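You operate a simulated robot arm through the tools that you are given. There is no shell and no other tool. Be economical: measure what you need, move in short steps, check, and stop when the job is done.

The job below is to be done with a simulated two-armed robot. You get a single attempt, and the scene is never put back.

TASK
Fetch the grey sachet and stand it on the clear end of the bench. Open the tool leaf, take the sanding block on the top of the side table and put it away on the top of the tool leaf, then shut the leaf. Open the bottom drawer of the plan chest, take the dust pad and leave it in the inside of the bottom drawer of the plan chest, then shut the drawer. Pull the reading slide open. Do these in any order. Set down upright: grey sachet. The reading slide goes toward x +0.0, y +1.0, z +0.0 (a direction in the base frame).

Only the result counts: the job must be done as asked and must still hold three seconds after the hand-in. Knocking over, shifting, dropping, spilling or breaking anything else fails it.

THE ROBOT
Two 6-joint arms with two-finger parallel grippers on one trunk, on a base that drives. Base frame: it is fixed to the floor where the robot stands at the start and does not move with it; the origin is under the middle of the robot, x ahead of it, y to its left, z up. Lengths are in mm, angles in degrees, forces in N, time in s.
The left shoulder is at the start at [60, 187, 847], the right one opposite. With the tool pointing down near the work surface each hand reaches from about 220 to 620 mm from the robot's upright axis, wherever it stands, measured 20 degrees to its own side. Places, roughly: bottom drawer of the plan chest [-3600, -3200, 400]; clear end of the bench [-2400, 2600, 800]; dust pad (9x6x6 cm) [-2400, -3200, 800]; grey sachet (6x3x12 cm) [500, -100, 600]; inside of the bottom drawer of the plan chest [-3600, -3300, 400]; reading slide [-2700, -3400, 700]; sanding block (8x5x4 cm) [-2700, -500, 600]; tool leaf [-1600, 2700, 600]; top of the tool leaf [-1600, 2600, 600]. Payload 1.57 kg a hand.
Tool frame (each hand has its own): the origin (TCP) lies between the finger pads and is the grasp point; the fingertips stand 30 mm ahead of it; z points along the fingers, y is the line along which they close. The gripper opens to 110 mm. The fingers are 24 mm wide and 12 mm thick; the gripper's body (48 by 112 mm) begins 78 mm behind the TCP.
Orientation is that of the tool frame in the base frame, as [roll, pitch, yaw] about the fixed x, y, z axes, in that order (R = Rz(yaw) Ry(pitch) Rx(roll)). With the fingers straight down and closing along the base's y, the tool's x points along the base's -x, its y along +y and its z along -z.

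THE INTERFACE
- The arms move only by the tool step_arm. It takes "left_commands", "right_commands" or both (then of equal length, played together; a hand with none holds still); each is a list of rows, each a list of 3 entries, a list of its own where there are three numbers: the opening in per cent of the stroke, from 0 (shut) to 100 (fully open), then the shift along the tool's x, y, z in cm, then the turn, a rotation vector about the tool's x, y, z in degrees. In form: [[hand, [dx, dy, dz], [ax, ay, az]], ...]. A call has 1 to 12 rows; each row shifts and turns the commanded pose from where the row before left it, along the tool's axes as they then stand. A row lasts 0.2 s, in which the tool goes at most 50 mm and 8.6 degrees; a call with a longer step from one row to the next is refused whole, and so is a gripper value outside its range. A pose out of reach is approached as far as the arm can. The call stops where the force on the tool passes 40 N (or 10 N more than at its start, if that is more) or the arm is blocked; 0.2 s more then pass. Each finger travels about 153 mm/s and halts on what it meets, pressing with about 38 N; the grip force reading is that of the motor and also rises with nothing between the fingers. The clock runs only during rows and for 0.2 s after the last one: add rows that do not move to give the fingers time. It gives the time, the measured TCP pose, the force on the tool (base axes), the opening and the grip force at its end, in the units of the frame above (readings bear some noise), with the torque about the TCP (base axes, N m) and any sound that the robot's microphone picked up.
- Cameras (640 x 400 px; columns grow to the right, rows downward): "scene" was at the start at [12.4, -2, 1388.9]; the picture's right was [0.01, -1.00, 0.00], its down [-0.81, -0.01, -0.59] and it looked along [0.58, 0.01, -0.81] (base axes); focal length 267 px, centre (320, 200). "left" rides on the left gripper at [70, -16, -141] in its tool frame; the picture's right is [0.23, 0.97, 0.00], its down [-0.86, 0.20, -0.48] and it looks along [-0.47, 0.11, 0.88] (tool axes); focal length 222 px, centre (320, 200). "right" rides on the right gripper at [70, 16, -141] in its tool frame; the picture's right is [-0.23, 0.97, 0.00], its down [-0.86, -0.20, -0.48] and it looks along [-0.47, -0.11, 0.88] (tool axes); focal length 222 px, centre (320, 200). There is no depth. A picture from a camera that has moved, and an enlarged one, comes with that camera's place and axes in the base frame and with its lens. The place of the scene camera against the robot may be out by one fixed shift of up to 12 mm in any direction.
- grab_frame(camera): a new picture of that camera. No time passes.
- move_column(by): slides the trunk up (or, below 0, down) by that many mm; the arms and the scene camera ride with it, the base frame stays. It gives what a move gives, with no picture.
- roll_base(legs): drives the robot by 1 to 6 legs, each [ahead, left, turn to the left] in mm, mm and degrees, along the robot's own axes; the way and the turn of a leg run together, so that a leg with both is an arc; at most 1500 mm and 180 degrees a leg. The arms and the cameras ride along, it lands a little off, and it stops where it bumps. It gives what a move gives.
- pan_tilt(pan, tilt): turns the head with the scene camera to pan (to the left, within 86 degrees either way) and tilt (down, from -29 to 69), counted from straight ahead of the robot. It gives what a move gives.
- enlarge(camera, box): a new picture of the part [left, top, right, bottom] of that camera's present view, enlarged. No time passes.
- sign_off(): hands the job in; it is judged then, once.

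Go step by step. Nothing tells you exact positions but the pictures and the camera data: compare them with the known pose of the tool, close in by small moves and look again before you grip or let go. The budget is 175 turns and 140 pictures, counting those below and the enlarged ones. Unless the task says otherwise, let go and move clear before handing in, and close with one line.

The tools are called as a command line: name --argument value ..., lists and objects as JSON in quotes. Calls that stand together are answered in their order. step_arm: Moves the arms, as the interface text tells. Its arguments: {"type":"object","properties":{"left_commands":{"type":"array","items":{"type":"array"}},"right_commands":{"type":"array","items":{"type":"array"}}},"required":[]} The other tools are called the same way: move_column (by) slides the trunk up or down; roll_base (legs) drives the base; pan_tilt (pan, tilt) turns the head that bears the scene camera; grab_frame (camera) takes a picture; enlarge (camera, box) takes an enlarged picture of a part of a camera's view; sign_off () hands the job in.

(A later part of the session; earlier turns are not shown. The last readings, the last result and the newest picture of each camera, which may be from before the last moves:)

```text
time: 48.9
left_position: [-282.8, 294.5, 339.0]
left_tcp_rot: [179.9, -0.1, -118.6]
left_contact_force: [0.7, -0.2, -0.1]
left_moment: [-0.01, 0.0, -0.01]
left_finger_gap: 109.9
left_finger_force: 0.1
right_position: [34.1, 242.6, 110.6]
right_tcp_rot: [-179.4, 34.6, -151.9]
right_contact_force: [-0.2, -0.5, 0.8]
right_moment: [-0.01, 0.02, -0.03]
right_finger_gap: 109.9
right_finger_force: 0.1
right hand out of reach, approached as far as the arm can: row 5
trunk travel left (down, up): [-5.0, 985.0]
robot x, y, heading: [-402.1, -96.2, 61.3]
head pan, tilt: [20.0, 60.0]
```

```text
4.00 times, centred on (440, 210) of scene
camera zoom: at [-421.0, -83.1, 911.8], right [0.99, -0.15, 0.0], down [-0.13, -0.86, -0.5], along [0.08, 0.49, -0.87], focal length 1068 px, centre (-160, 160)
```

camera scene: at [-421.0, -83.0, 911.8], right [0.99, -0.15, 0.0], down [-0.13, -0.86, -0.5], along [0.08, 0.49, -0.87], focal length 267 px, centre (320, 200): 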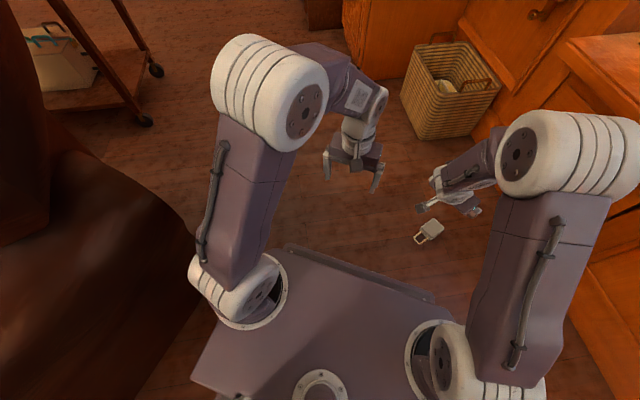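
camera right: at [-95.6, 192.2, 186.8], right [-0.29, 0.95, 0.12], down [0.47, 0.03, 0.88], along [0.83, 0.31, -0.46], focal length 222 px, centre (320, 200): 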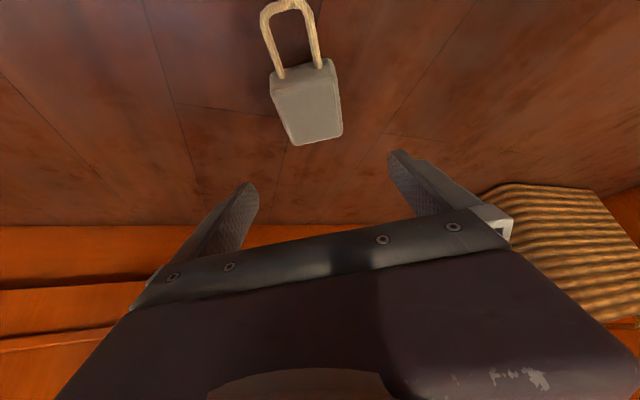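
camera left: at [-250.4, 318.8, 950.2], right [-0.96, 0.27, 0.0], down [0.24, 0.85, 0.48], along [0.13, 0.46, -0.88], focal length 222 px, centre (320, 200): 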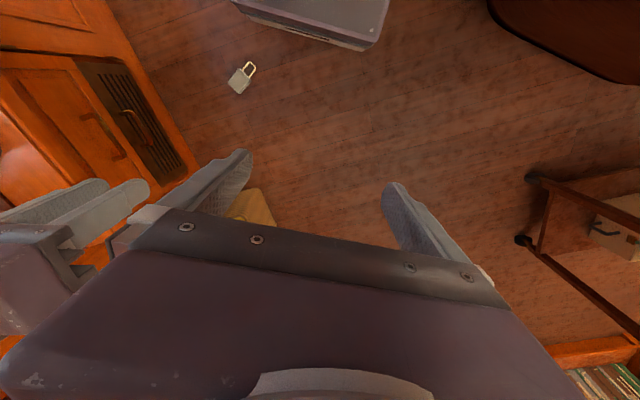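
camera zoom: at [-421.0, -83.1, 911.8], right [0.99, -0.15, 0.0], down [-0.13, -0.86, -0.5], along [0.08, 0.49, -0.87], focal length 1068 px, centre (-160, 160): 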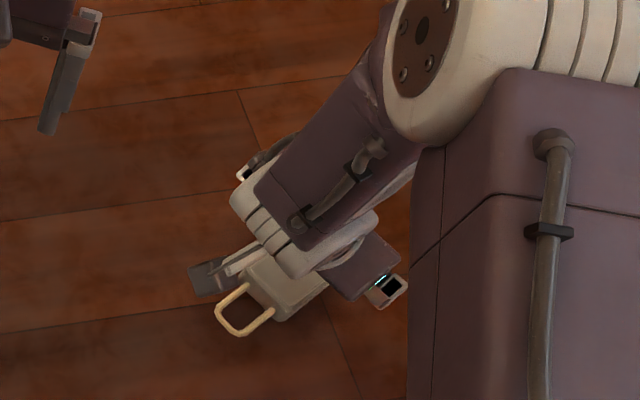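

Same limit again, slightly lower. I rise a bit and back up another 80 mm.

step_arm --right_commands '[[100, [-2.28, 0, -3.29], [0, 0, 0]], [100, [0, 0, 0], [0, 0, 0]]]'

roll_base --legs '[[-80, 0, 0]]'

```text
time: 49.5
left_position: [-282.3, 296.0, 339.3]
left_tcp_rot: [-180.0, -0.1, -118.7]
left_contact_force: [0.0, -0.1, 0.0]
left_moment: [0.01, -0.01, 0.02]
left_finger_gap: 110.3
left_finger_force: 0.2
right_position: [33.7, 244.3, 151.1]
right_tcp_rot: [180.0, 34.8, -151.9]
right_contact_force: [1.1, 1.0, 0.6]
right_moment: [0.04, 0.04, -0.03]
right_finger_gap: 110.0
right_finger_force: 0.1
trunk travel left (down, up): [-5.0, 985.0]
robot x, y, heading: [-399.7, -94.8, 61.0]
head pan, tilt: [20.0, 60.0]
```

```text
time: 50.5
left_position: [-322.2, 225.7, 339.4]
left_tcp_rot: [180.0, 0.1, -118.6]
left_contact_force: [-0.1, 0.7, -0.2]
left_moment: [0.03, 0.01, 0.02]
left_finger_gap: 110.2
left_finger_force: 0.1
right_position: [-4.1, 173.9, 151.1]
right_tcp_rot: [-180.0, 34.7, -152.0]
right_contact_force: [0.6, 0.7, 0.2]
right_moment: [0.0, 0.0, 0.0]
right_finger_gap: 110.0
right_finger_force: 0.1
trunk travel left (down, up): [-5.0, 985.0]
robot x, y, heading: [-439.2, -160.2, 61.3]
head pan, tilt: [20.0, 60.0]
```

step_arm --right_commands '[[100, [-2.5, 1.9, 1.74], [0, 0, 0]], [100, [-2.5, 1.9, 1.74], [0, 0, 0]], [100, [2.0, 0, 2.88], [0, 0, 0]], [100, [2.0, 0, 2.88], [0, 0, 0]], [100, [0, 0, 0], [0, 0, 0]]]'

grab_frame --camera "right"

```text
time: 51.7
left_position: [-323.1, 225.3, 339.2]
left_tcp_rot: [-180.0, -0.1, -118.6]
left_contact_force: [0.0, 0.0, 0.5]
left_moment: [-0.04, -0.04, 0.03]
left_finger_gap: 110.0
left_finger_force: 0.0
right_position: [31.9, 236.9, 81.4]
right_tcp_rot: [-180.0, 34.7, -151.9]
right_contact_force: [0.1, -0.2, -0.3]
right_moment: [0.01, 0.03, 0.01]
right_finger_gap: 109.9
right_finger_force: 0.1
trunk travel left (down, up): [-5.0, 985.0]
robot x, y, heading: [-438.5, -163.2, 61.3]
head pan, tilt: [20.0, 60.0]
```

```text
104 pictures are left
camera right: at [-98.5, 185.6, 156.7], right [-0.29, 0.95, 0.13], down [0.47, 0.03, 0.88], along [0.83, 0.32, -0.46], focal length 222 px, centre (320, 200)
```

right: 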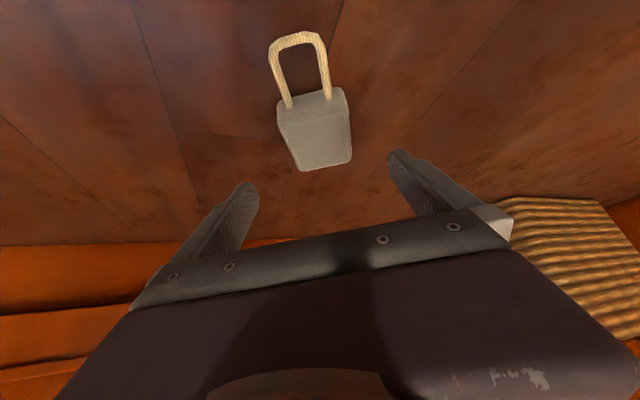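

step_arm --right_commands '[[100, [1.25, 0, 1.81], [0, 0, 0]], [100, [1.25, 0, 1.81], [0, 0, 0]], [100, [0, 0, 0], [0, 0, 0]]]'

grab_frame --camera "right"

enlarge --camera "scene" --box '[360, 130, 520, 230]'

```text
time: 52.5
left_position: [-322.3, 226.1, 339.4]
left_tcp_rot: [180.0, 0.0, -118.5]
left_contact_force: [0.2, 0.0, 0.5]
left_moment: [0.02, 0.04, 0.03]
left_finger_gap: 110.3
left_finger_force: 0.0
right_position: [30.6, 237.0, 34.8]
right_tcp_rot: [180.0, 34.7, -151.9]
right_contact_force: [0.3, -0.2, -0.2]
right_moment: [0.02, -0.01, -0.01]
right_finger_gap: 110.1
right_finger_force: 0.0
trunk travel left (down, up): [-5.0, 985.0]
robot x, y, heading: [-436.8, -163.9, 61.2]
head pan, tilt: [20.0, 60.0]
```

```text
103 pictures are left
camera right: at [-99.1, 186.1, 111.8], right [-0.29, 0.95, 0.13], down [0.47, 0.03, 0.88], along [0.83, 0.32, -0.46], focal length 222 px, centre (320, 200)
```

right: 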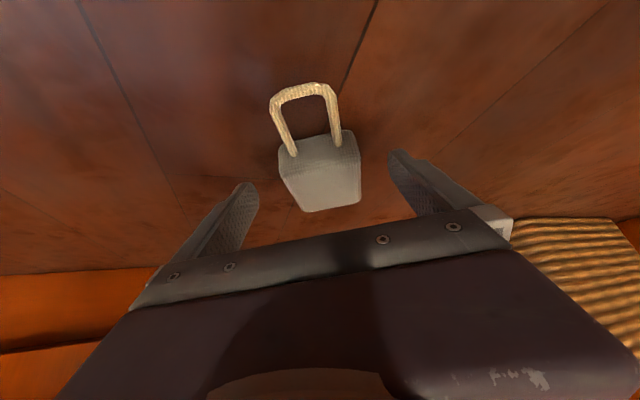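

```text
4.00 times, centred on (440, 180) of scene
camera zoom: at [-459.1, -152.8, 911.8], right [0.99, -0.15, 0.0], down [-0.13, -0.86, -0.5], along [0.07, 0.49, -0.87], focal length 1068 px, centre (-160, 280)
```

zoom: 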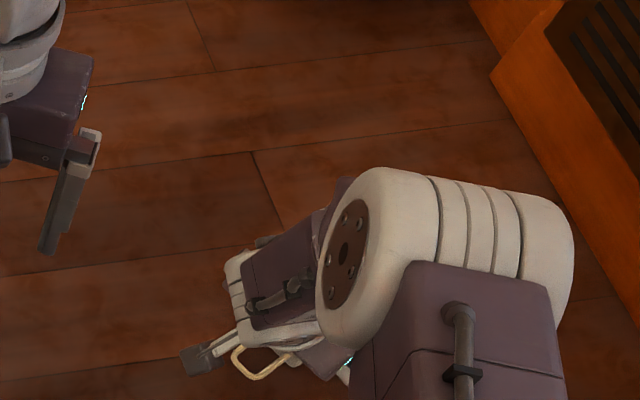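

Fingers straddle the body. Closing.

step_arm --right_commands '[[60, [0, 0, 0], [0, 0, 0]], [30, [0, 0, 0], [0, 0, 0]], [0, [0, 0, 0], [0, 0, 0]], [0, [0, 0, 0], [0, 0, 0]]]'

grab_frame --camera "right"

```text
time: 53.5
left_position: [-321.9, 225.7, 338.6]
left_tcp_rot: [-180.0, 0.0, -118.5]
left_contact_force: [-0.5, -1.1, 0.7]
left_moment: [0.04, -0.01, 0.0]
left_finger_gap: 109.9
left_finger_force: 0.1
right_position: [30.4, 237.1, 36.8]
right_tcp_rot: [179.9, 34.6, -151.9]
right_contact_force: [-0.4, 0.2, -0.1]
right_moment: [0.02, 0.01, -0.01]
right_finger_gap: 54.7
right_finger_force: 38.1
trunk travel left (down, up): [-5.0, 985.0]
robot x, y, heading: [-442.2, -160.9, 61.5]
head pan, tilt: [20.0, 60.0]
```

```text
101 pictures are left
camera right: at [-99.1, 186.0, 112.0], right [-0.29, 0.95, 0.13], down [0.47, 0.03, 0.88], along [0.83, 0.32, -0.46], focal length 222 px, centre (320, 200)
```

right: 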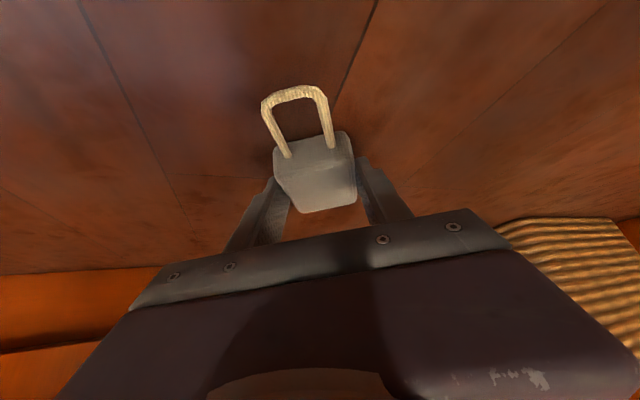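

Firm grip. I lift 240 mm, pull in to the radius tested before, and check.

step_arm --right_commands '[[0, [-1.14, 0, -1.65], [0, 0, 0]], [0, [-2.28, 0, -3.29], [0, 0, 0]], [0, [-2.28, 0, -3.29], [0, 0, 0]], [0, [-2.28, 0, -3.29], [0, 0, 0]], [0, [-2.28, 0, -3.29], [0, 0, 0]], [0, [-2.28, 0, -3.29], [0, 0, 0]], [0, [-1.14, 0, -1.65], [0, 0, 0]], [0, [3.3, 0, -2.28], [0, 0, 0]], [0, [3.3, 0, -2.28], [0, 0, 0]], [0, [3.3, 0, -2.28], [0, 0, 0]], [0, [3.3, 0, -2.28], [0, 0, 0]], [0, [0, 0, 0], [0, 0, 0]]]'

grab_frame --camera "right"

```text
time: 56.1
left_position: [-322.2, 226.0, 339.6]
left_tcp_rot: [180.0, 0.0, -118.6]
left_contact_force: [0.9, 1.3, -0.5]
left_moment: [-0.01, 0.0, -0.02]
left_finger_gap: 110.2
left_finger_force: 0.1
right_position: [-110.2, 160.0, 277.1]
right_tcp_rot: [-179.9, 34.9, -151.9]
right_contact_force: [0.6, -0.6, 0.1]
right_moment: [0.02, 0.01, 0.01]
right_finger_gap: 54.4
right_finger_force: 38.3
trunk travel left (down, up): [-5.0, 985.0]
robot x, y, heading: [-439.4, -163.5, 61.4]
head pan, tilt: [20.0, 60.0]
```

```text
100 pictures are left
camera right: at [-240.3, 108.7, 352.9], right [-0.29, 0.95, 0.13], down [0.47, 0.03, 0.88], along [0.83, 0.32, -0.46], focal length 222 px, centre (320, 200)
```

right: 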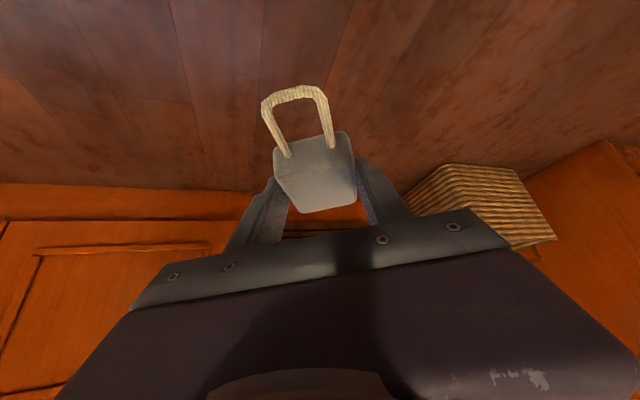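

step_arm --right_commands '[[0, [0, 0, 0], [0, 7.5, 0]], [0, [0, 0, 0], [0, 7.5, 0]], [0, [0, 0, 0], [0, 7.5, 0]], [0, [0, 0, 0], [0, 7.5, 0]], [0, [0, 0, 0], [0, 7.5, 0]], [0, [0, 0, 0], [0, 7.5, 0]], [0, [0, 0, 0], [0, 7.5, 0]], [0, [0, 0, 0], [0, 7.5, 0]], [0, [0, 0, 0], [0, 7.5, 0]], [0, [0, 0, 0], [0, 7.5, 0]], [0, [0, 0, 0], [0, 7.5, 0]], [0, [0, 0, 0], [0, 7.5, 0]]]'

grab_frame --camera "scene"

grab_frame --camera "right"

grab_frame --camera "left"

```text
time: 58.7
left_position: [-322.8, 226.0, 339.3]
left_tcp_rot: [-180.0, 0.0, -118.5]
left_contact_force: [-0.5, -0.3, 0.0]
left_moment: [0.01, 0.0, -0.04]
left_finger_gap: 110.0
left_finger_force: 0.1
right_position: [-123.5, 144.4, 275.6]
right_tcp_rot: [180.0, -55.2, -152.0]
right_contact_force: [0.2, -0.1, 0.3]
right_moment: [0.03, 0.0, -0.01]
right_finger_gap: 54.8
right_finger_force: 38.6
right hand out of reach, approached as far as the arm can: row 12
trunk travel left (down, up): [-5.0, 985.0]
robot x, y, heading: [-440.1, -167.5, 61.5]
head pan, tilt: [20.0, 60.0]
```

```text
99 pictures are left
camera scene: at [-459.1, -152.8, 911.8], right [0.99, -0.15, 0.0], down [-0.13, -0.86, -0.5], along [0.07, 0.49, -0.87], focal length 267 px, centre (320, 200)
```

scene: 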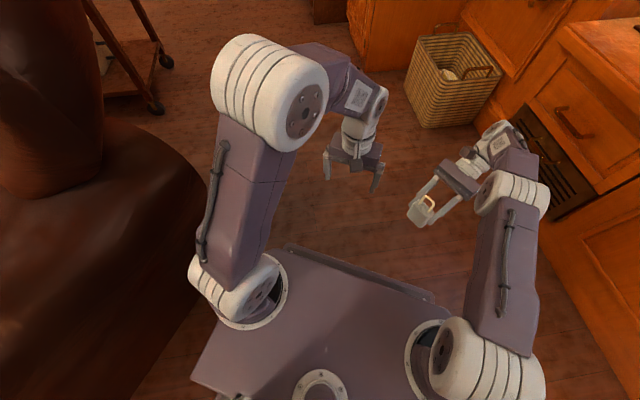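

```text
98 pictures are left
camera right: at [-64.9, 193.9, 412.7], right [-0.34, 0.92, -0.19], down [0.87, 0.24, -0.43], along [-0.35, -0.31, -0.88], focal length 222 px, centre (320, 200)
```

right: 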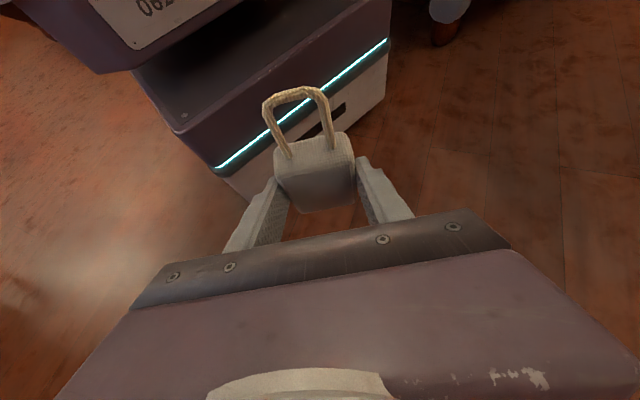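

```text
97 pictures are left
camera left: at [-341.0, 156.5, 480.2], right [-0.96, 0.27, 0.0], down [0.23, 0.85, 0.48], along [0.13, 0.46, -0.88], focal length 222 px, centre (320, 200)
```

left: 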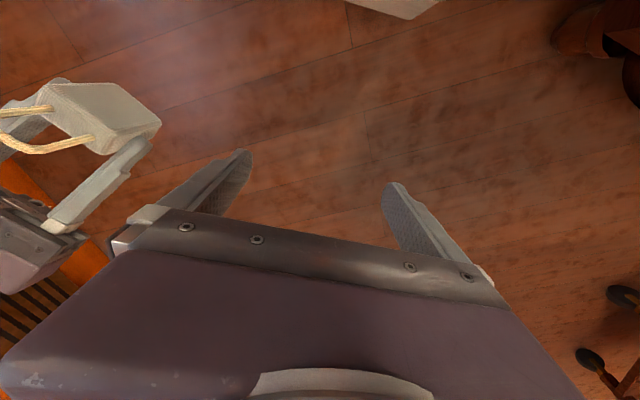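

The sachet is upright in the hand now. I lower it toward the floor to stand it there and regrip from above.

step_arm --right_commands '[[0, [-3.28, 0, 2.29], [0, 0, 0]], [0, [-3.28, 0, 2.29], [0, 0, 0]], [0, [-3.28, 0, 2.29], [0, 0, 0]], [0, [-3.28, 0, 2.29], [0, 0, 0]], [0, [-3.28, 0, 2.29], [0, 0, 0]], [0, [0, 0, 0], [0, 0, 0]]]'

enlarge --camera "left" --box '[0, 30, 240, 180]'

```text
time: 60.1
left_position: [-321.6, 225.8, 339.3]
left_tcp_rot: [179.9, 0.0, -118.6]
left_contact_force: [0.1, 0.5, 0.0]
left_moment: [0.02, -0.01, 0.01]
left_finger_gap: 110.0
left_finger_force: 0.1
right_position: [-141.7, 105.9, 108.4]
right_tcp_rot: [179.9, -55.3, -151.9]
right_contact_force: [-0.1, 0.0, -1.1]
right_moment: [-0.01, -0.03, -0.01]
right_finger_gap: 55.0
right_finger_force: 38.3
right hand out of reach, approached as far as the arm can: row 2, 3, 4, 5
trunk travel left (down, up): [-5.0, 985.0]
robot x, y, heading: [-440.5, -161.4, 61.2]
head pan, tilt: [20.0, 60.0]
```

```text
2.67 times, centred on (120, 105) of left
camera zoom: at [-341.0, 156.5, 480.2], right [-0.96, 0.27, 0.0], down [0.23, 0.85, 0.48], along [0.13, 0.46, -0.88], focal length 592 px, centre (853, 453)
```

zoom: 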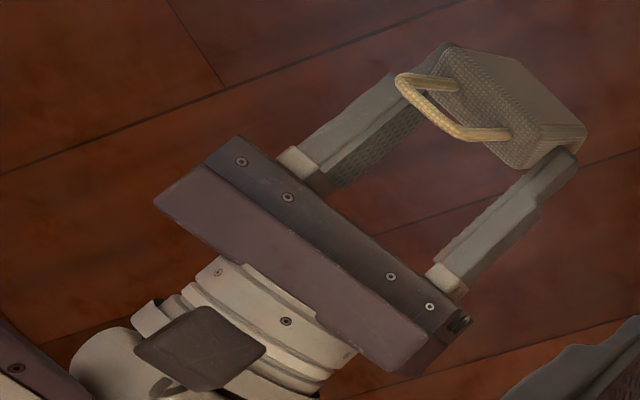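

I'll skip the floor regrasp: the present grip lets me stand it directly on the bench. Before driving with the sachet low and close, I check surroundings on both sides.

pan_tilt --pan 55 --tilt 30

grab_frame --camera "scene"

pan_tilt --pan 15 --tilt 25

grab_frame --camera "scene"

```text
time: 61.1
left_position: [-322.2, 225.9, 338.8]
left_tcp_rot: [-180.0, 0.0, -118.6]
left_contact_force: [0.2, 0.4, -0.3]
left_moment: [0.0, 0.01, -0.01]
left_finger_gap: 110.1
left_finger_force: 0.1
right_position: [-141.9, 106.8, 110.1]
right_tcp_rot: [-180.0, -55.3, -151.9]
right_contact_force: [-0.5, 0.3, -0.4]
right_moment: [-0.01, 0.01, -0.01]
right_finger_gap: 54.9
right_finger_force: 38.1
trunk travel left (down, up): [-5.0, 985.0]
robot x, y, heading: [-445.0, -160.8, 61.8]
head pan, tilt: [55.0, 30.0]
```

```text
95 pictures are left
camera scene: at [-509.2, -137.7, 953.8], right [0.9, 0.44, 0.0], down [0.22, -0.45, -0.87], along [-0.38, 0.78, -0.5], focal length 267 px, centre (320, 200)
```

scene: 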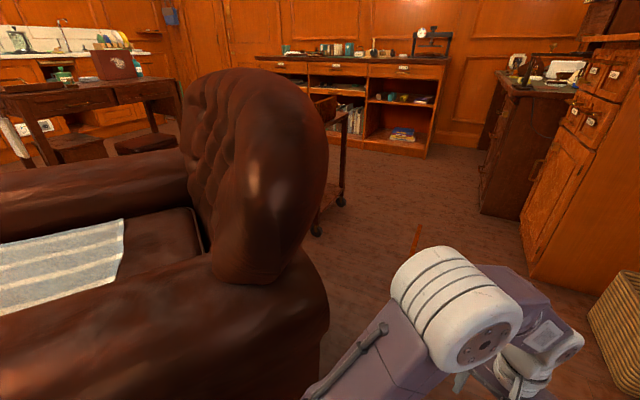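

```text
time: 62.2
left_position: [-322.0, 225.6, 339.4]
left_tcp_rot: [179.9, 0.0, -118.6]
left_contact_force: [-1.0, -0.4, -0.6]
left_moment: [0.02, -0.02, 0.04]
left_finger_gap: 110.1
left_finger_force: 0.0
right_position: [-141.1, 107.7, 108.9]
right_tcp_rot: [-179.9, -55.3, -152.0]
right_contact_force: [0.3, -0.6, -0.5]
right_moment: [0.0, -0.01, 0.03]
right_finger_gap: 54.6
right_finger_force: 38.2
trunk travel left (down, up): [-5.0, 985.0]
robot x, y, heading: [-441.0, -161.1, 61.3]
head pan, tilt: [15.0, 25.0]
```

```text
94 pictures are left
camera scene: at [-447.5, -129.2, 961.9], right [0.97, -0.23, 0.0], down [-0.1, -0.41, -0.91], along [0.21, 0.88, -0.42], focal length 267 px, centre (320, 200)
```

scene: 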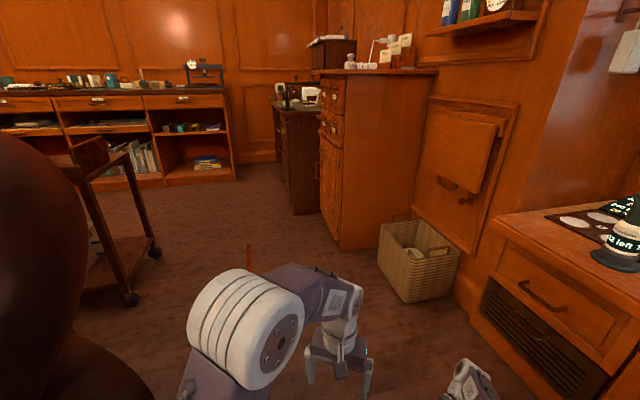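

enlarge --camera "scene" --box '[200, 220, 296, 280]'

enlarge --camera "scene" --box '[40, 100, 328, 280]'

```text
6.67 times, centred on (248, 250) of scene
camera zoom: at [-447.5, -129.2, 961.9], right [0.97, -0.23, 0.0], down [-0.1, -0.41, -0.91], along [0.21, 0.88, -0.42], focal length 1779 px, centre (800, -133)
```

zoom: 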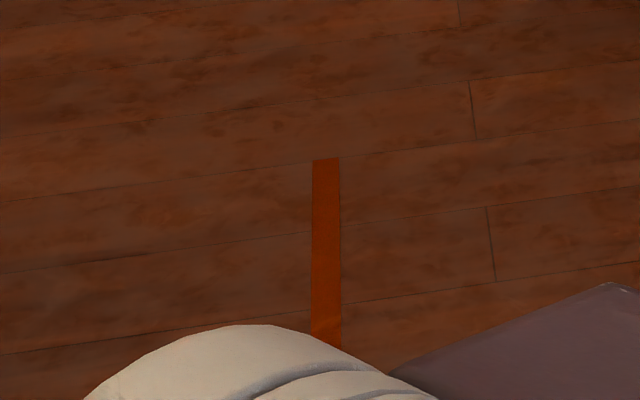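

```text
2.22 times, centred on (184, 190) of scene
camera zoom: at [-447.5, -129.2, 961.9], right [0.97, -0.23, 0.0], down [-0.1, -0.41, -0.91], along [0.21, 0.88, -0.42], focal length 593 px, centre (622, 222)
```

zoom: 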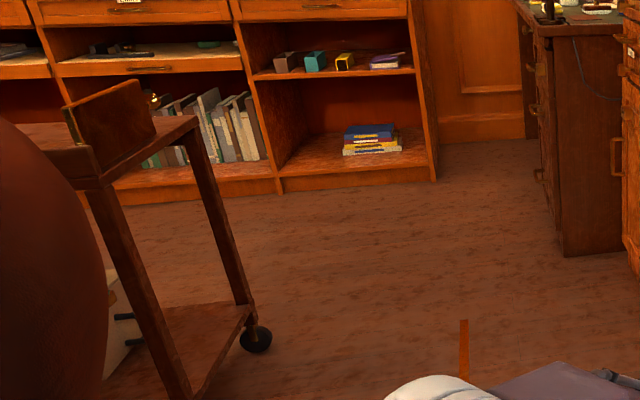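

The red strip is only floor marking. I shift right a bit, turn to face +y, watching the grip.

roll_base --legs '[[44, -79, 0], [0, 0, 10], [0, 0, 10], [0, 0, 9]]'

grab_frame --camera "right"

```text
time: 65.3
left_position: [-432.6, 235.1, 337.8]
left_tcp_rot: [180.0, 0.0, -90.0]
left_contact_force: [-0.3, 0.4, -0.3]
left_moment: [-0.01, 0.02, 0.01]
left_finger_gap: 110.1
left_finger_force: 0.1
right_position: [-217.3, 218.9, 109.7]
right_tcp_rot: [-180.0, -55.3, -123.3]
right_contact_force: [-0.3, 0.5, -0.3]
right_moment: [0.03, -0.02, 0.0]
right_finger_gap: 55.0
right_finger_force: 38.3
trunk travel left (down, up): [-5.0, 985.0]
robot x, y, heading: [-353.7, -163.0, 90.0]
head pan, tilt: [15.0, 25.0]
```

```text
91 pictures are left
camera right: at [-189.6, 291.6, 247.0], right [-0.74, 0.64, -0.19], down [0.65, 0.63, -0.43], along [-0.16, -0.44, -0.88], focal length 222 px, centre (320, 200)
```

right: 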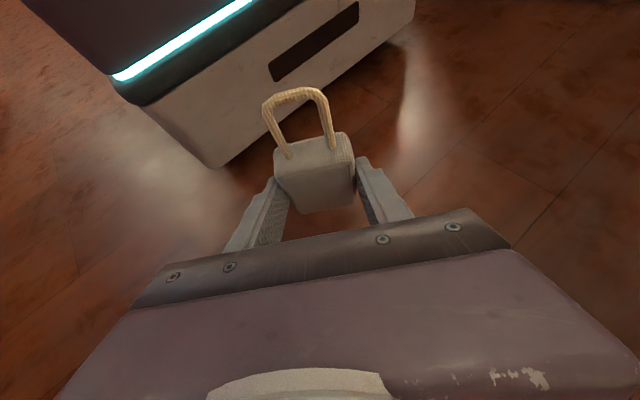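

Grip unchanged. Driving ahead through the passage.

roll_base --legs '[[400, 0, 0], [450, 0, 0], [350, 120, 0], [350, 130, 0]]'

pan_tilt --pan 25 --tilt 20

grab_frame --camera "scene"

```text
time: 72.5
left_position: [-563.3, 1448.0, 339.8]
left_tcp_rot: [-179.9, 0.1, -89.4]
left_contact_force: [0.2, 0.4, -0.8]
left_moment: [0.03, 0.03, -0.03]
left_finger_gap: 110.1
left_finger_force: 0.2
right_position: [-347.1, 1431.2, 108.1]
right_tcp_rot: [-179.8, -55.3, -122.8]
right_contact_force: [-1.3, 0.2, -0.3]
right_moment: [0.06, -0.01, -0.02]
right_finger_gap: 55.1
right_finger_force: 38.2
trunk travel left (down, up): [-5.0, 985.0]
robot x, y, heading: [-478.5, 1054.0, 90.4]
head pan, tilt: [15.0, 25.0]
stopped in leg 4: the robot was blocked; the commanded pose is now the measured one
```

```text
time: 73.2
left_position: [-562.5, 1447.5, 340.5]
left_tcp_rot: [-180.0, 0.1, -89.4]
left_contact_force: [0.0, -0.6, 0.0]
left_moment: [0.0, 0.0, -0.01]
left_finger_gap: 110.2
left_finger_force: 0.0
right_position: [-345.5, 1431.0, 109.7]
right_tcp_rot: [-179.9, -55.4, -122.9]
right_contact_force: [-0.6, -0.5, -1.1]
right_moment: [0.0, -0.03, -0.01]
right_finger_gap: 54.9
right_finger_force: 37.9
trunk travel left (down, up): [-5.0, 985.0]
robot x, y, heading: [-475.6, 1050.5, 90.6]
head pan, tilt: [25.0, 20.0]
```

```text
90 pictures are left
camera scene: at [-515.9, 1071.1, 970.0], right [0.9, 0.43, 0.0], down [0.15, -0.31, -0.94], along [-0.41, 0.85, -0.34], focal length 267 px, centre (320, 200)
```

scene: 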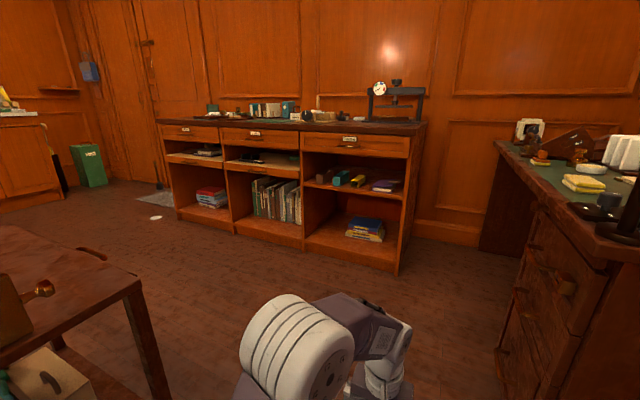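

Blocked, probably the right wrist against the green-topped cabinet. Look to the right side.

pan_tilt --pan -35 --tilt 45

grab_frame --camera "scene"

```text
time: 74.5
left_position: [-562.1, 1447.1, 339.5]
left_tcp_rot: [-180.0, 0.1, -89.4]
left_contact_force: [1.3, -0.3, -0.2]
left_moment: [0.0, 0.01, 0.01]
left_finger_gap: 110.0
left_finger_force: 0.1
right_position: [-346.1, 1430.4, 109.5]
right_tcp_rot: [-179.7, -55.4, -123.0]
right_contact_force: [0.2, 0.5, -1.0]
right_moment: [0.01, -0.06, -0.03]
right_finger_gap: 54.9
right_finger_force: 38.5
trunk travel left (down, up): [-5.0, 985.0]
robot x, y, heading: [-475.3, 1052.3, 90.4]
head pan, tilt: [-35.0, 45.0]
```

```text
89 pictures are left
camera scene: at [-429.8, 1054.3, 931.3], right [0.83, -0.56, 0.0], down [-0.4, -0.58, -0.71], along [0.4, 0.58, -0.71], focal length 267 px, centre (320, 200)
```

scene: 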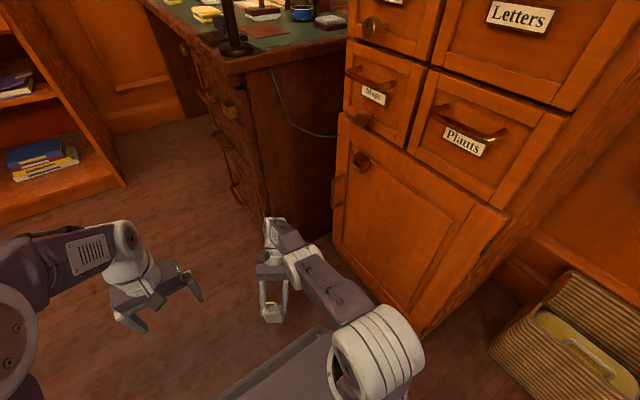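

The right wrist touches the desk front. I back off 60 mm, shift left 190 mm, then go ahead.

roll_base --legs '[[-60, 0, 0], [0, 190, 0], [400, 0, 0], [400, 0, 0]]'

pan_tilt --pan 30 --tilt 15

grab_frame --camera "scene"

```text
time: 80.7
left_position: [-745.4, 2171.1, 337.9]
left_tcp_rot: [180.0, 0.0, -90.4]
left_contact_force: [0.6, 0.0, -0.2]
left_moment: [0.01, 0.01, 0.01]
left_finger_gap: 110.2
left_finger_force: 0.1
right_position: [-529.3, 2150.6, 107.5]
right_tcp_rot: [-179.8, -55.5, -124.0]
right_contact_force: [-0.8, -0.9, -1.0]
right_moment: [0.0, 0.01, 0.02]
right_finger_gap: 55.1
right_finger_force: 38.3
trunk travel left (down, up): [-5.0, 985.0]
robot x, y, heading: [-662.4, 1774.5, 89.7]
head pan, tilt: [-35.0, 45.0]
```

```text
time: 82.1
left_position: [-744.8, 2170.5, 338.9]
left_tcp_rot: [180.0, 0.0, -90.5]
left_contact_force: [0.6, -0.1, 0.0]
left_moment: [0.02, -0.02, 0.04]
left_finger_gap: 110.0
left_finger_force: 0.2
right_position: [-528.1, 2150.1, 109.0]
right_tcp_rot: [-179.8, -55.5, -123.9]
right_contact_force: [0.1, -0.1, 0.2]
right_moment: [0.01, -0.02, -0.01]
right_finger_gap: 55.0
right_finger_force: 38.2
trunk travel left (down, up): [-5.0, 985.0]
robot x, y, heading: [-662.0, 1770.6, 89.8]
head pan, tilt: [30.0, 15.0]
```

```text
88 pictures are left
camera scene: at [-710.8, 1791.4, 978.1], right [0.87, 0.49, 0.0], down [0.13, -0.23, -0.97], along [-0.48, 0.84, -0.26], focal length 267 px, centre (320, 200)
```

scene: 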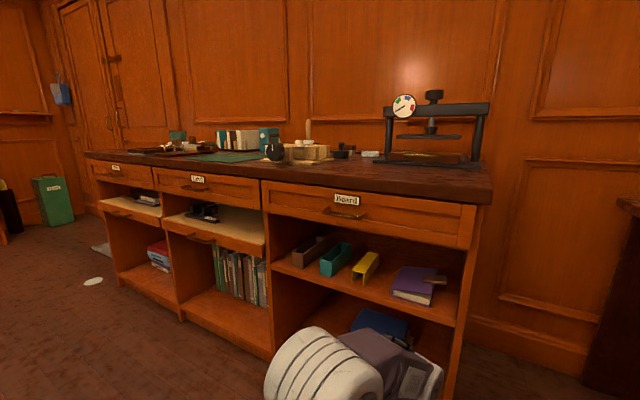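

The workbench: three bays, front at y≈2510, top near z 800; the middle bay's slide at x≈-1600 should be the tool leaf, the clear end is the far left. I drive left along it.

roll_base --legs '[[0, 500, 0], [0, 500, 0], [0, 300, 0]]'

pan_tilt --pan 10 --tilt 20

grab_frame --camera "scene"

```text
time: 89.3
left_position: [-2065.9, 2192.0, 340.1]
left_tcp_rot: [-179.9, 0.0, -90.9]
left_contact_force: [-0.3, 0.2, 0.2]
left_moment: [-0.02, -0.01, -0.01]
left_finger_gap: 109.9
left_finger_force: 0.0
right_position: [-1850.7, 2169.6, 108.2]
right_tcp_rot: [-179.8, -55.5, -124.4]
right_contact_force: [0.9, 0.5, -0.2]
right_moment: [0.01, -0.03, 0.0]
right_finger_gap: 54.9
right_finger_force: 38.0
trunk travel left (down, up): [-5.0, 985.0]
robot x, y, heading: [-1989.3, 1796.4, 89.0]
head pan, tilt: [30.0, 15.0]
```

```text
time: 90.1
left_position: [-2065.5, 2192.3, 339.7]
left_tcp_rot: [179.9, 0.0, -90.9]
left_contact_force: [-0.6, -0.2, -0.3]
left_moment: [-0.02, -0.01, 0.01]
left_finger_gap: 110.1
left_finger_force: 0.1
right_position: [-1850.4, 2168.2, 108.5]
right_tcp_rot: [-179.8, -55.6, -124.4]
right_contact_force: [-0.6, -0.2, -0.3]
right_moment: [0.02, -0.02, -0.03]
right_finger_gap: 55.2
right_finger_force: 37.6
trunk travel left (down, up): [-5.0, 985.0]
robot x, y, heading: [-1990.3, 1792.6, 89.3]
head pan, tilt: [10.0, 20.0]
```

```text
87 pictures are left
camera scene: at [-2005.2, 1821.6, 970.0], right [0.99, 0.16, 0.0], down [0.05, -0.34, -0.94], along [-0.15, 0.93, -0.34], focal length 267 px, centre (320, 200)
```

scene: 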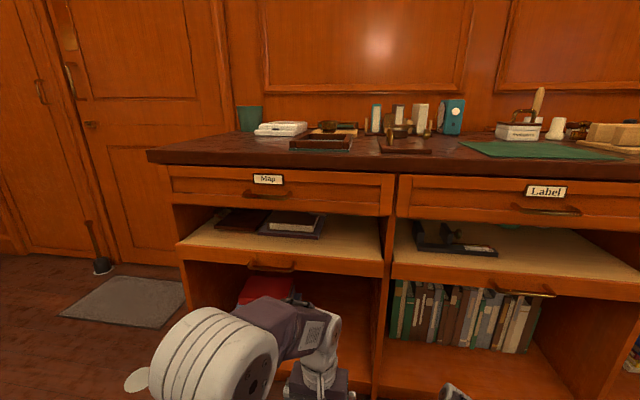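

Now I raise the trunk 600 mm to see the bench top and bring the sachet to bench height.

move_column --by 600

pan_tilt --pan 15 --tilt 40

grab_frame --camera "scene"

```text
refused: 600 is not a number from -400 to 400
```

```text
time: 91.0
left_position: [-2065.3, 2191.5, 339.1]
left_tcp_rot: [180.0, -0.1, -90.9]
left_contact_force: [-0.6, 0.5, -0.1]
left_moment: [0.0, 0.01, 0.0]
left_finger_gap: 110.0
left_finger_force: 0.0
right_position: [-1850.4, 2169.0, 108.6]
right_tcp_rot: [-179.8, -55.6, -124.4]
right_contact_force: [0.5, 0.0, -1.5]
right_moment: [0.03, -0.02, 0.0]
right_finger_gap: 54.9
right_finger_force: 38.0
trunk travel left (down, up): [-5.0, 985.0]
robot x, y, heading: [-1986.7, 1791.2, 89.1]
head pan, tilt: [15.0, 40.0]
```

```text
86 pictures are left
camera scene: at [-2011.2, 1812.2, 938.6], right [0.97, 0.24, 0.0], down [0.16, -0.62, -0.77], along [-0.19, 0.74, -0.64], focal length 267 px, centre (320, 200)
```

scene: 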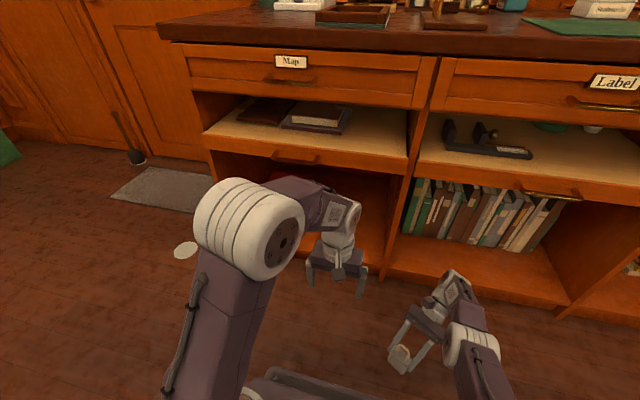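

move_column --by 400

move_column --by 250

grab_frame --camera "scene"

```text
time: 94.8
left_position: [-2064.9, 2191.9, 739.1]
left_tcp_rot: [-179.9, 0.0, -90.9]
left_contact_force: [-0.6, 0.2, -0.3]
left_moment: [0.01, 0.03, 0.01]
left_finger_gap: 109.8
left_finger_force: 0.0
right_position: [-1850.4, 2170.1, 509.3]
right_tcp_rot: [-179.7, -55.5, -124.4]
right_contact_force: [0.3, -0.6, -1.2]
right_moment: [0.04, 0.01, -0.02]
right_finger_gap: 54.9
right_finger_force: 37.7
trunk travel left (down, up): [-405.0, 585.0]
robot x, y, heading: [-1985.7, 1788.2, 89.3]
head pan, tilt: [15.0, 40.0]
```

```text
time: 97.4
left_position: [-2065.1, 2192.0, 989.3]
left_tcp_rot: [180.0, -0.1, -90.9]
left_contact_force: [1.0, 0.6, 0.6]
left_moment: [0.0, 0.0, 0.0]
left_finger_gap: 109.8
left_finger_force: 0.0
right_position: [-1850.4, 2168.8, 759.1]
right_tcp_rot: [-179.8, -55.6, -124.4]
right_contact_force: [0.1, 0.2, -0.9]
right_moment: [0.04, 0.0, 0.01]
right_finger_gap: 54.8
right_finger_force: 37.7
trunk travel left (down, up): [-655.0, 335.0]
robot x, y, heading: [-1990.8, 1791.2, 89.1]
head pan, tilt: [15.0, 40.0]
```

```text
85 pictures are left
camera scene: at [-2011.1, 1812.3, 1588.5], right [0.97, 0.24, 0.0], down [0.16, -0.62, -0.77], along [-0.19, 0.74, -0.64], focal length 267 px, centre (320, 200)
```

scene: 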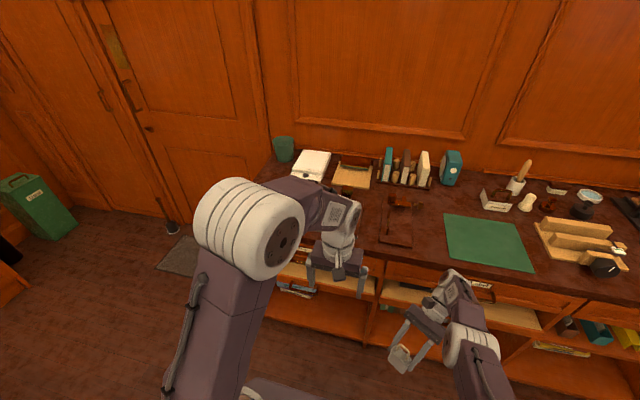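

Bench edge at y≈2420, top z≈828. I drive further left and use the left hand camera to view the clear end.

roll_base --legs '[[0, 350, 0]]'

grab_frame --camera "left"

pan_tilt --pan -5 --tilt 42

grab_frame --camera "scene"

```text
time: 99.7
left_position: [-2418.2, 2196.6, 989.3]
left_tcp_rot: [-179.9, 0.1, -90.8]
left_contact_force: [0.7, -0.1, -0.5]
left_moment: [0.03, -0.04, -0.01]
left_finger_gap: 110.0
left_finger_force: 0.0
right_position: [-2203.8, 2174.7, 758.2]
right_tcp_rot: [-179.7, -55.5, -124.3]
right_contact_force: [0.2, 0.2, 0.1]
right_moment: [0.01, -0.01, 0.01]
right_finger_gap: 54.6
right_finger_force: 37.4
trunk travel left (down, up): [-655.0, 335.0]
robot x, y, heading: [-2341.9, 1799.0, 89.2]
head pan, tilt: [15.0, 40.0]
```

```text
84 pictures are left
camera left: at [-2403.5, 2126.7, 1130.1], right [-0.98, -0.21, 0.0], down [-0.19, 0.86, 0.48], along [-0.1, 0.47, -0.88], focal length 222 px, centre (320, 200)
```

left: 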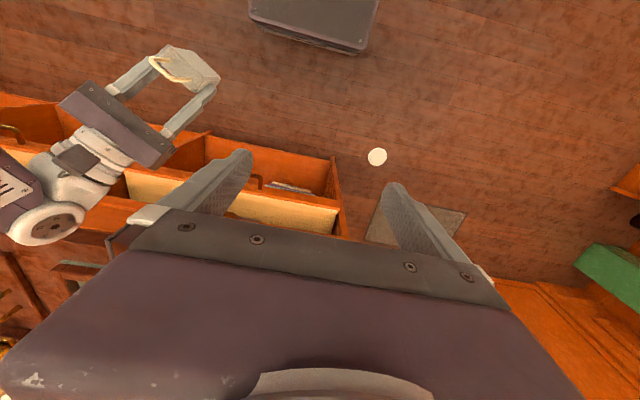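

```text
time: 100.5
left_position: [-2419.2, 2196.8, 989.6]
left_tcp_rot: [-179.9, 0.0, -90.9]
left_contact_force: [0.1, 0.3, 0.4]
left_moment: [-0.03, 0.01, 0.0]
left_finger_gap: 109.9
left_finger_force: 0.0
right_position: [-2204.2, 2175.5, 758.7]
right_tcp_rot: [-179.9, -55.5, -124.3]
right_contact_force: [0.3, -0.2, 0.2]
right_moment: [0.02, -0.01, 0.01]
right_finger_gap: 55.2
right_finger_force: 38.0
trunk travel left (down, up): [-655.0, 335.0]
robot x, y, heading: [-2343.6, 1800.8, 89.1]
head pan, tilt: [-5.0, 42.0]
```

```text
83 pictures are left
camera scene: at [-2334.5, 1818.2, 1585.6], right [0.99, -0.1, 0.0], down [-0.07, -0.67, -0.74], along [0.07, 0.74, -0.67], focal length 267 px, centre (320, 200)
```

scene: 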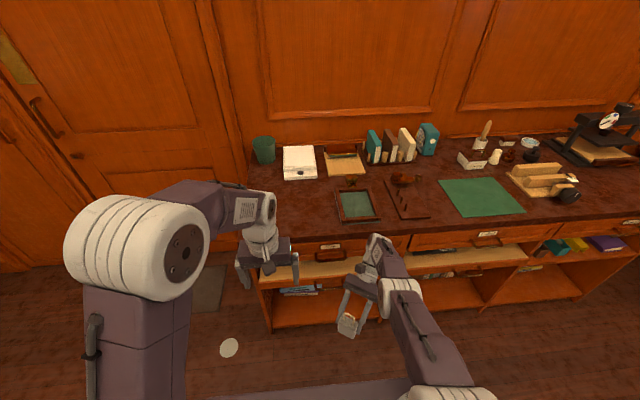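

The clear spot is at about [-2390, 2580]. I back off slightly, raise the right hand about 190 mm, and check.

roll_base --legs '[[-80, 0, 0]]'

step_arm --right_commands '[[0, [2.0, 0, -1.37], [0, 0, 0]], [0, [3.3, 0, -2.26], [0, 0, 0]], [0, [3.3, 0, -2.26], [0, 0, 0]], [0, [3.3, 0, -2.26], [0, 0, 0]], [0, [3.3, 0, -2.26], [0, 0, 0]], [0, [0, 0, 0], [0, 0, 0]]]'

grab_frame --camera "right"

```text
time: 101.5
left_position: [-2419.8, 2115.8, 989.4]
left_tcp_rot: [-179.9, 0.0, -90.8]
left_contact_force: [0.1, -0.7, -0.7]
left_moment: [0.02, 0.01, 0.02]
left_finger_gap: 110.1
left_finger_force: 0.1
right_position: [-2205.7, 2095.3, 757.7]
right_tcp_rot: [-179.8, -55.5, -124.0]
right_contact_force: [1.1, -0.4, 0.4]
right_moment: [0.0, -0.02, 0.01]
right_finger_gap: 54.7
right_finger_force: 37.9
trunk travel left (down, up): [-655.0, 335.0]
robot x, y, heading: [-2342.4, 1714.1, 89.4]
head pan, tilt: [-5.0, 42.0]
```

```text
time: 103.0
left_position: [-2421.0, 2118.1, 988.9]
left_tcp_rot: [-180.0, 0.0, -90.7]
left_contact_force: [0.2, 0.2, 0.2]
left_moment: [-0.03, 0.0, 0.0]
left_finger_gap: 109.8
left_finger_force: 0.0
right_position: [-2210.0, 2102.0, 933.5]
right_tcp_rot: [-179.7, -55.6, -124.2]
right_contact_force: [-0.2, 0.3, -0.2]
right_moment: [-0.01, 0.0, 0.04]
right_finger_gap: 54.8
right_finger_force: 38.0
right hand out of reach, approached as far as the arm can: row 1, 2
trunk travel left (down, up): [-655.0, 335.0]
robot x, y, heading: [-2345.1, 1720.6, 89.4]
head pan, tilt: [-5.0, 42.0]
```

```text
82 pictures are left
camera right: at [-2181.9, 2175.4, 1070.1], right [-0.74, 0.65, -0.19], down [0.66, 0.62, -0.43], along [-0.16, -0.44, -0.88], focal length 222 px, centre (320, 200)
```

right: 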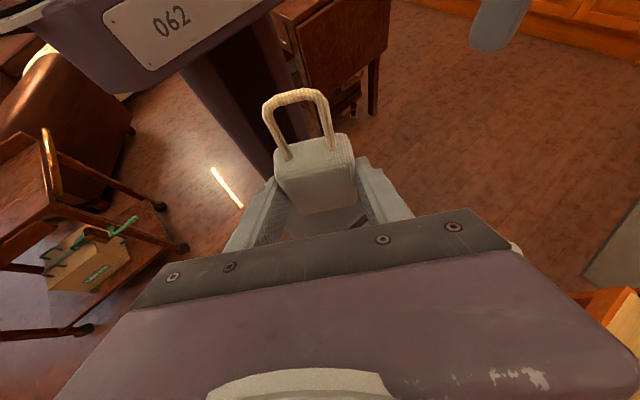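

Sachet bottom is about 55 mm above bench height. I extend the hand 40 mm outward and drive toward the spot in small legs.

step_arm --right_commands '[[0, [-1.13, 0, -1.65], [0, 0, 0]], [0, [-1.13, 0, -1.65], [0, 0, 0]], [0, [0, 0, 0], [0, 0, 0]]]'

roll_base --legs '[[0, 170, 0], [200, 0, 0], [150, 0, 0]]'

grab_frame --camera "right"

pan_tilt --pan -10 --tilt 55

grab_frame --camera "scene"

```text
time: 103.8
left_position: [-2421.3, 2116.1, 989.4]
left_tcp_rot: [-180.0, 0.1, -90.7]
left_contact_force: [0.1, -0.2, 0.4]
left_moment: [0.01, -0.02, 0.0]
left_finger_gap: 109.8
left_finger_force: 0.0
right_position: [-2187.8, 2132.5, 933.6]
right_tcp_rot: [-179.8, -55.3, -124.2]
right_contact_force: [-0.3, 0.3, 0.2]
right_moment: [0.01, 0.04, 0.0]
right_finger_gap: 54.6
right_finger_force: 38.0
right hand out of reach, approached as far as the arm can: row 2
trunk travel left (down, up): [-655.0, 335.0]
robot x, y, heading: [-2348.9, 1716.6, 89.6]
head pan, tilt: [-5.0, 42.0]
```

```text
time: 107.4
left_position: [-2584.6, 2460.8, 989.7]
left_tcp_rot: [-179.9, -0.1, -91.2]
left_contact_force: [-0.4, -0.2, -0.3]
left_moment: [-0.02, 0.02, -0.02]
left_finger_gap: 110.0
left_finger_force: 0.1
right_position: [-2353.1, 2474.4, 933.7]
right_tcp_rot: [-180.0, -55.3, -124.6]
right_contact_force: [0.5, -1.0, -0.5]
right_moment: [0.0, -0.04, -0.02]
right_finger_gap: 54.9
right_finger_force: 38.5
trunk travel left (down, up): [-655.0, 335.0]
robot x, y, heading: [-2509.2, 2062.6, 88.9]
head pan, tilt: [-5.0, 42.0]
```

```text
81 pictures are left
camera right: at [-2323.2, 2546.4, 1070.5], right [-0.73, 0.66, -0.19], down [0.66, 0.61, -0.43], along [-0.17, -0.44, -0.88], focal length 222 px, centre (320, 200)
```

right: 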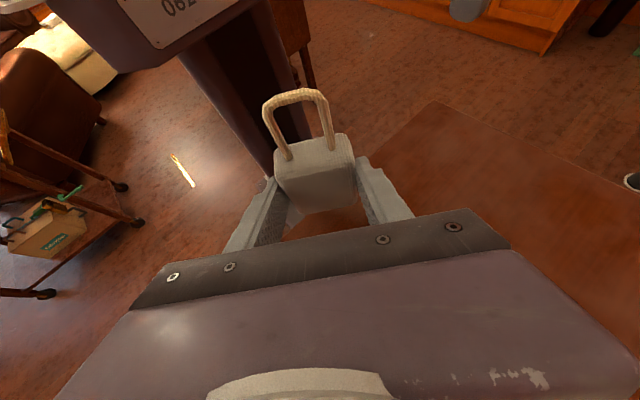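

```text
time: 108.1
left_position: [-2587.1, 2461.5, 990.1]
left_tcp_rot: [-179.9, -0.1, -91.2]
left_contact_force: [-0.3, -0.4, 0.5]
left_moment: [0.0, 0.02, 0.0]
left_finger_gap: 110.1
left_finger_force: 0.0
right_position: [-2352.0, 2475.4, 934.0]
right_tcp_rot: [-179.8, -55.5, -124.7]
right_contact_force: [-1.0, -1.0, 0.0]
right_moment: [0.01, -0.01, 0.01]
right_finger_gap: 54.8
right_finger_force: 37.6
trunk travel left (down, up): [-655.0, 335.0]
robot x, y, heading: [-2508.6, 2066.9, 88.8]
head pan, tilt: [-10.0, 55.0]
```

```text
80 pictures are left
camera scene: at [-2498.6, 2070.9, 1567.9], right [0.98, -0.19, 0.0], down [-0.16, -0.8, -0.57], along [0.11, 0.56, -0.82], focal length 267 px, centre (320, 200)
```

scene: 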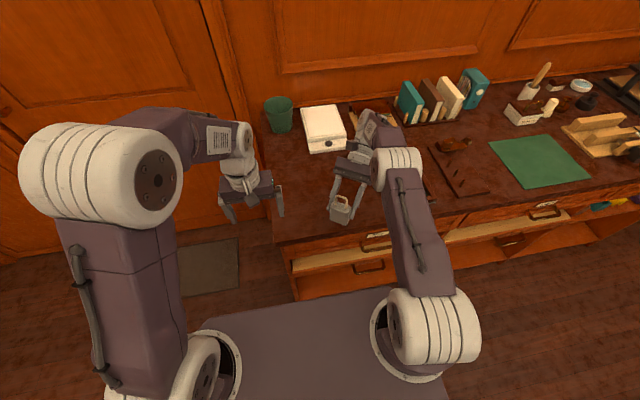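

The bench's front-left corner is at about [-2584, 2434]. I need about 90 mm more forward.

roll_base --legs '[[95, 0, 0]]'

grab_frame --camera "right"

enlarge --camera "scene" --box '[240, 100, 480, 250]'

enlarge --camera "left" --box '[0, 20, 240, 170]'

```text
time: 109.2
left_position: [-2582.9, 2556.4, 989.3]
left_tcp_rot: [180.0, 0.0, -91.1]
left_contact_force: [-1.1, 0.1, 0.1]
left_moment: [-0.01, 0.02, 0.02]
left_finger_gap: 110.1
left_finger_force: 0.1
right_position: [-2351.1, 2570.0, 933.9]
right_tcp_rot: [-179.8, -55.4, -124.7]
right_contact_force: [-0.7, 0.1, -1.5]
right_moment: [-0.05, 0.0, 0.0]
right_finger_gap: 54.6
right_finger_force: 37.9
trunk travel left (down, up): [-655.0, 335.0]
robot x, y, heading: [-2505.4, 2153.0, 88.7]
head pan, tilt: [-10.0, 55.0]
```

```text
79 pictures are left
camera right: at [-2321.2, 2642.0, 1069.9], right [-0.73, 0.66, -0.19], down [0.66, 0.61, -0.43], along [-0.17, -0.44, -0.88], focal length 222 px, centre (320, 200)
```

right: 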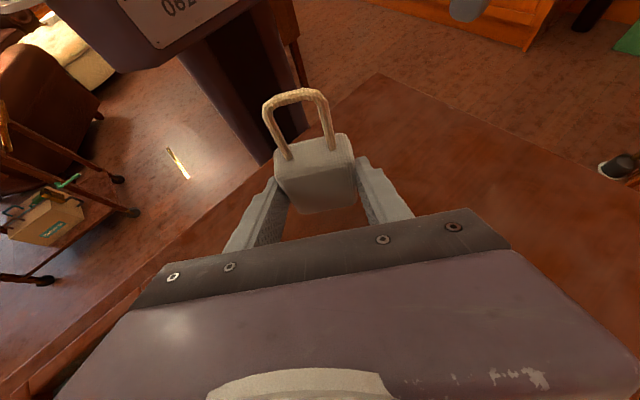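

```text
2.67 times, centred on (360, 175) of scene
camera zoom: at [-2496.8, 2165.1, 1567.9], right [0.98, -0.19, 0.0], down [-0.16, -0.8, -0.57], along [0.11, 0.56, -0.82], focal length 712 px, centre (213, 267)
```

zoom: 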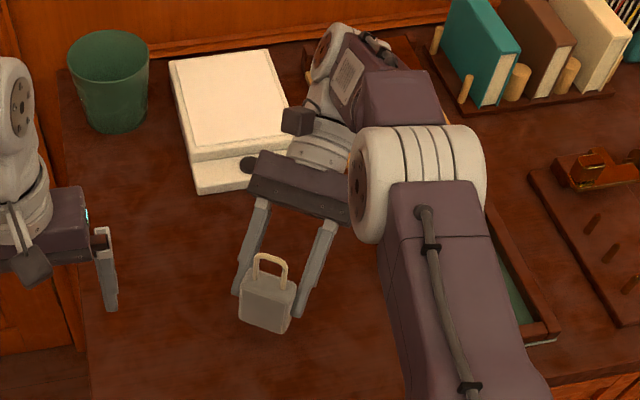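

```text
2.67 times, centred on (120, 95) of left
camera zoom: at [-2568.5, 2486.3, 1130.1], right [-0.98, -0.21, 0.0], down [-0.18, 0.86, 0.48], along [-0.1, 0.47, -0.88], focal length 592 px, centre (853, 480)
```

zoom: 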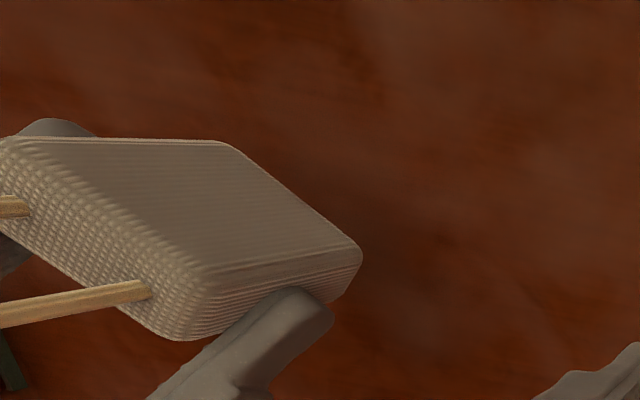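

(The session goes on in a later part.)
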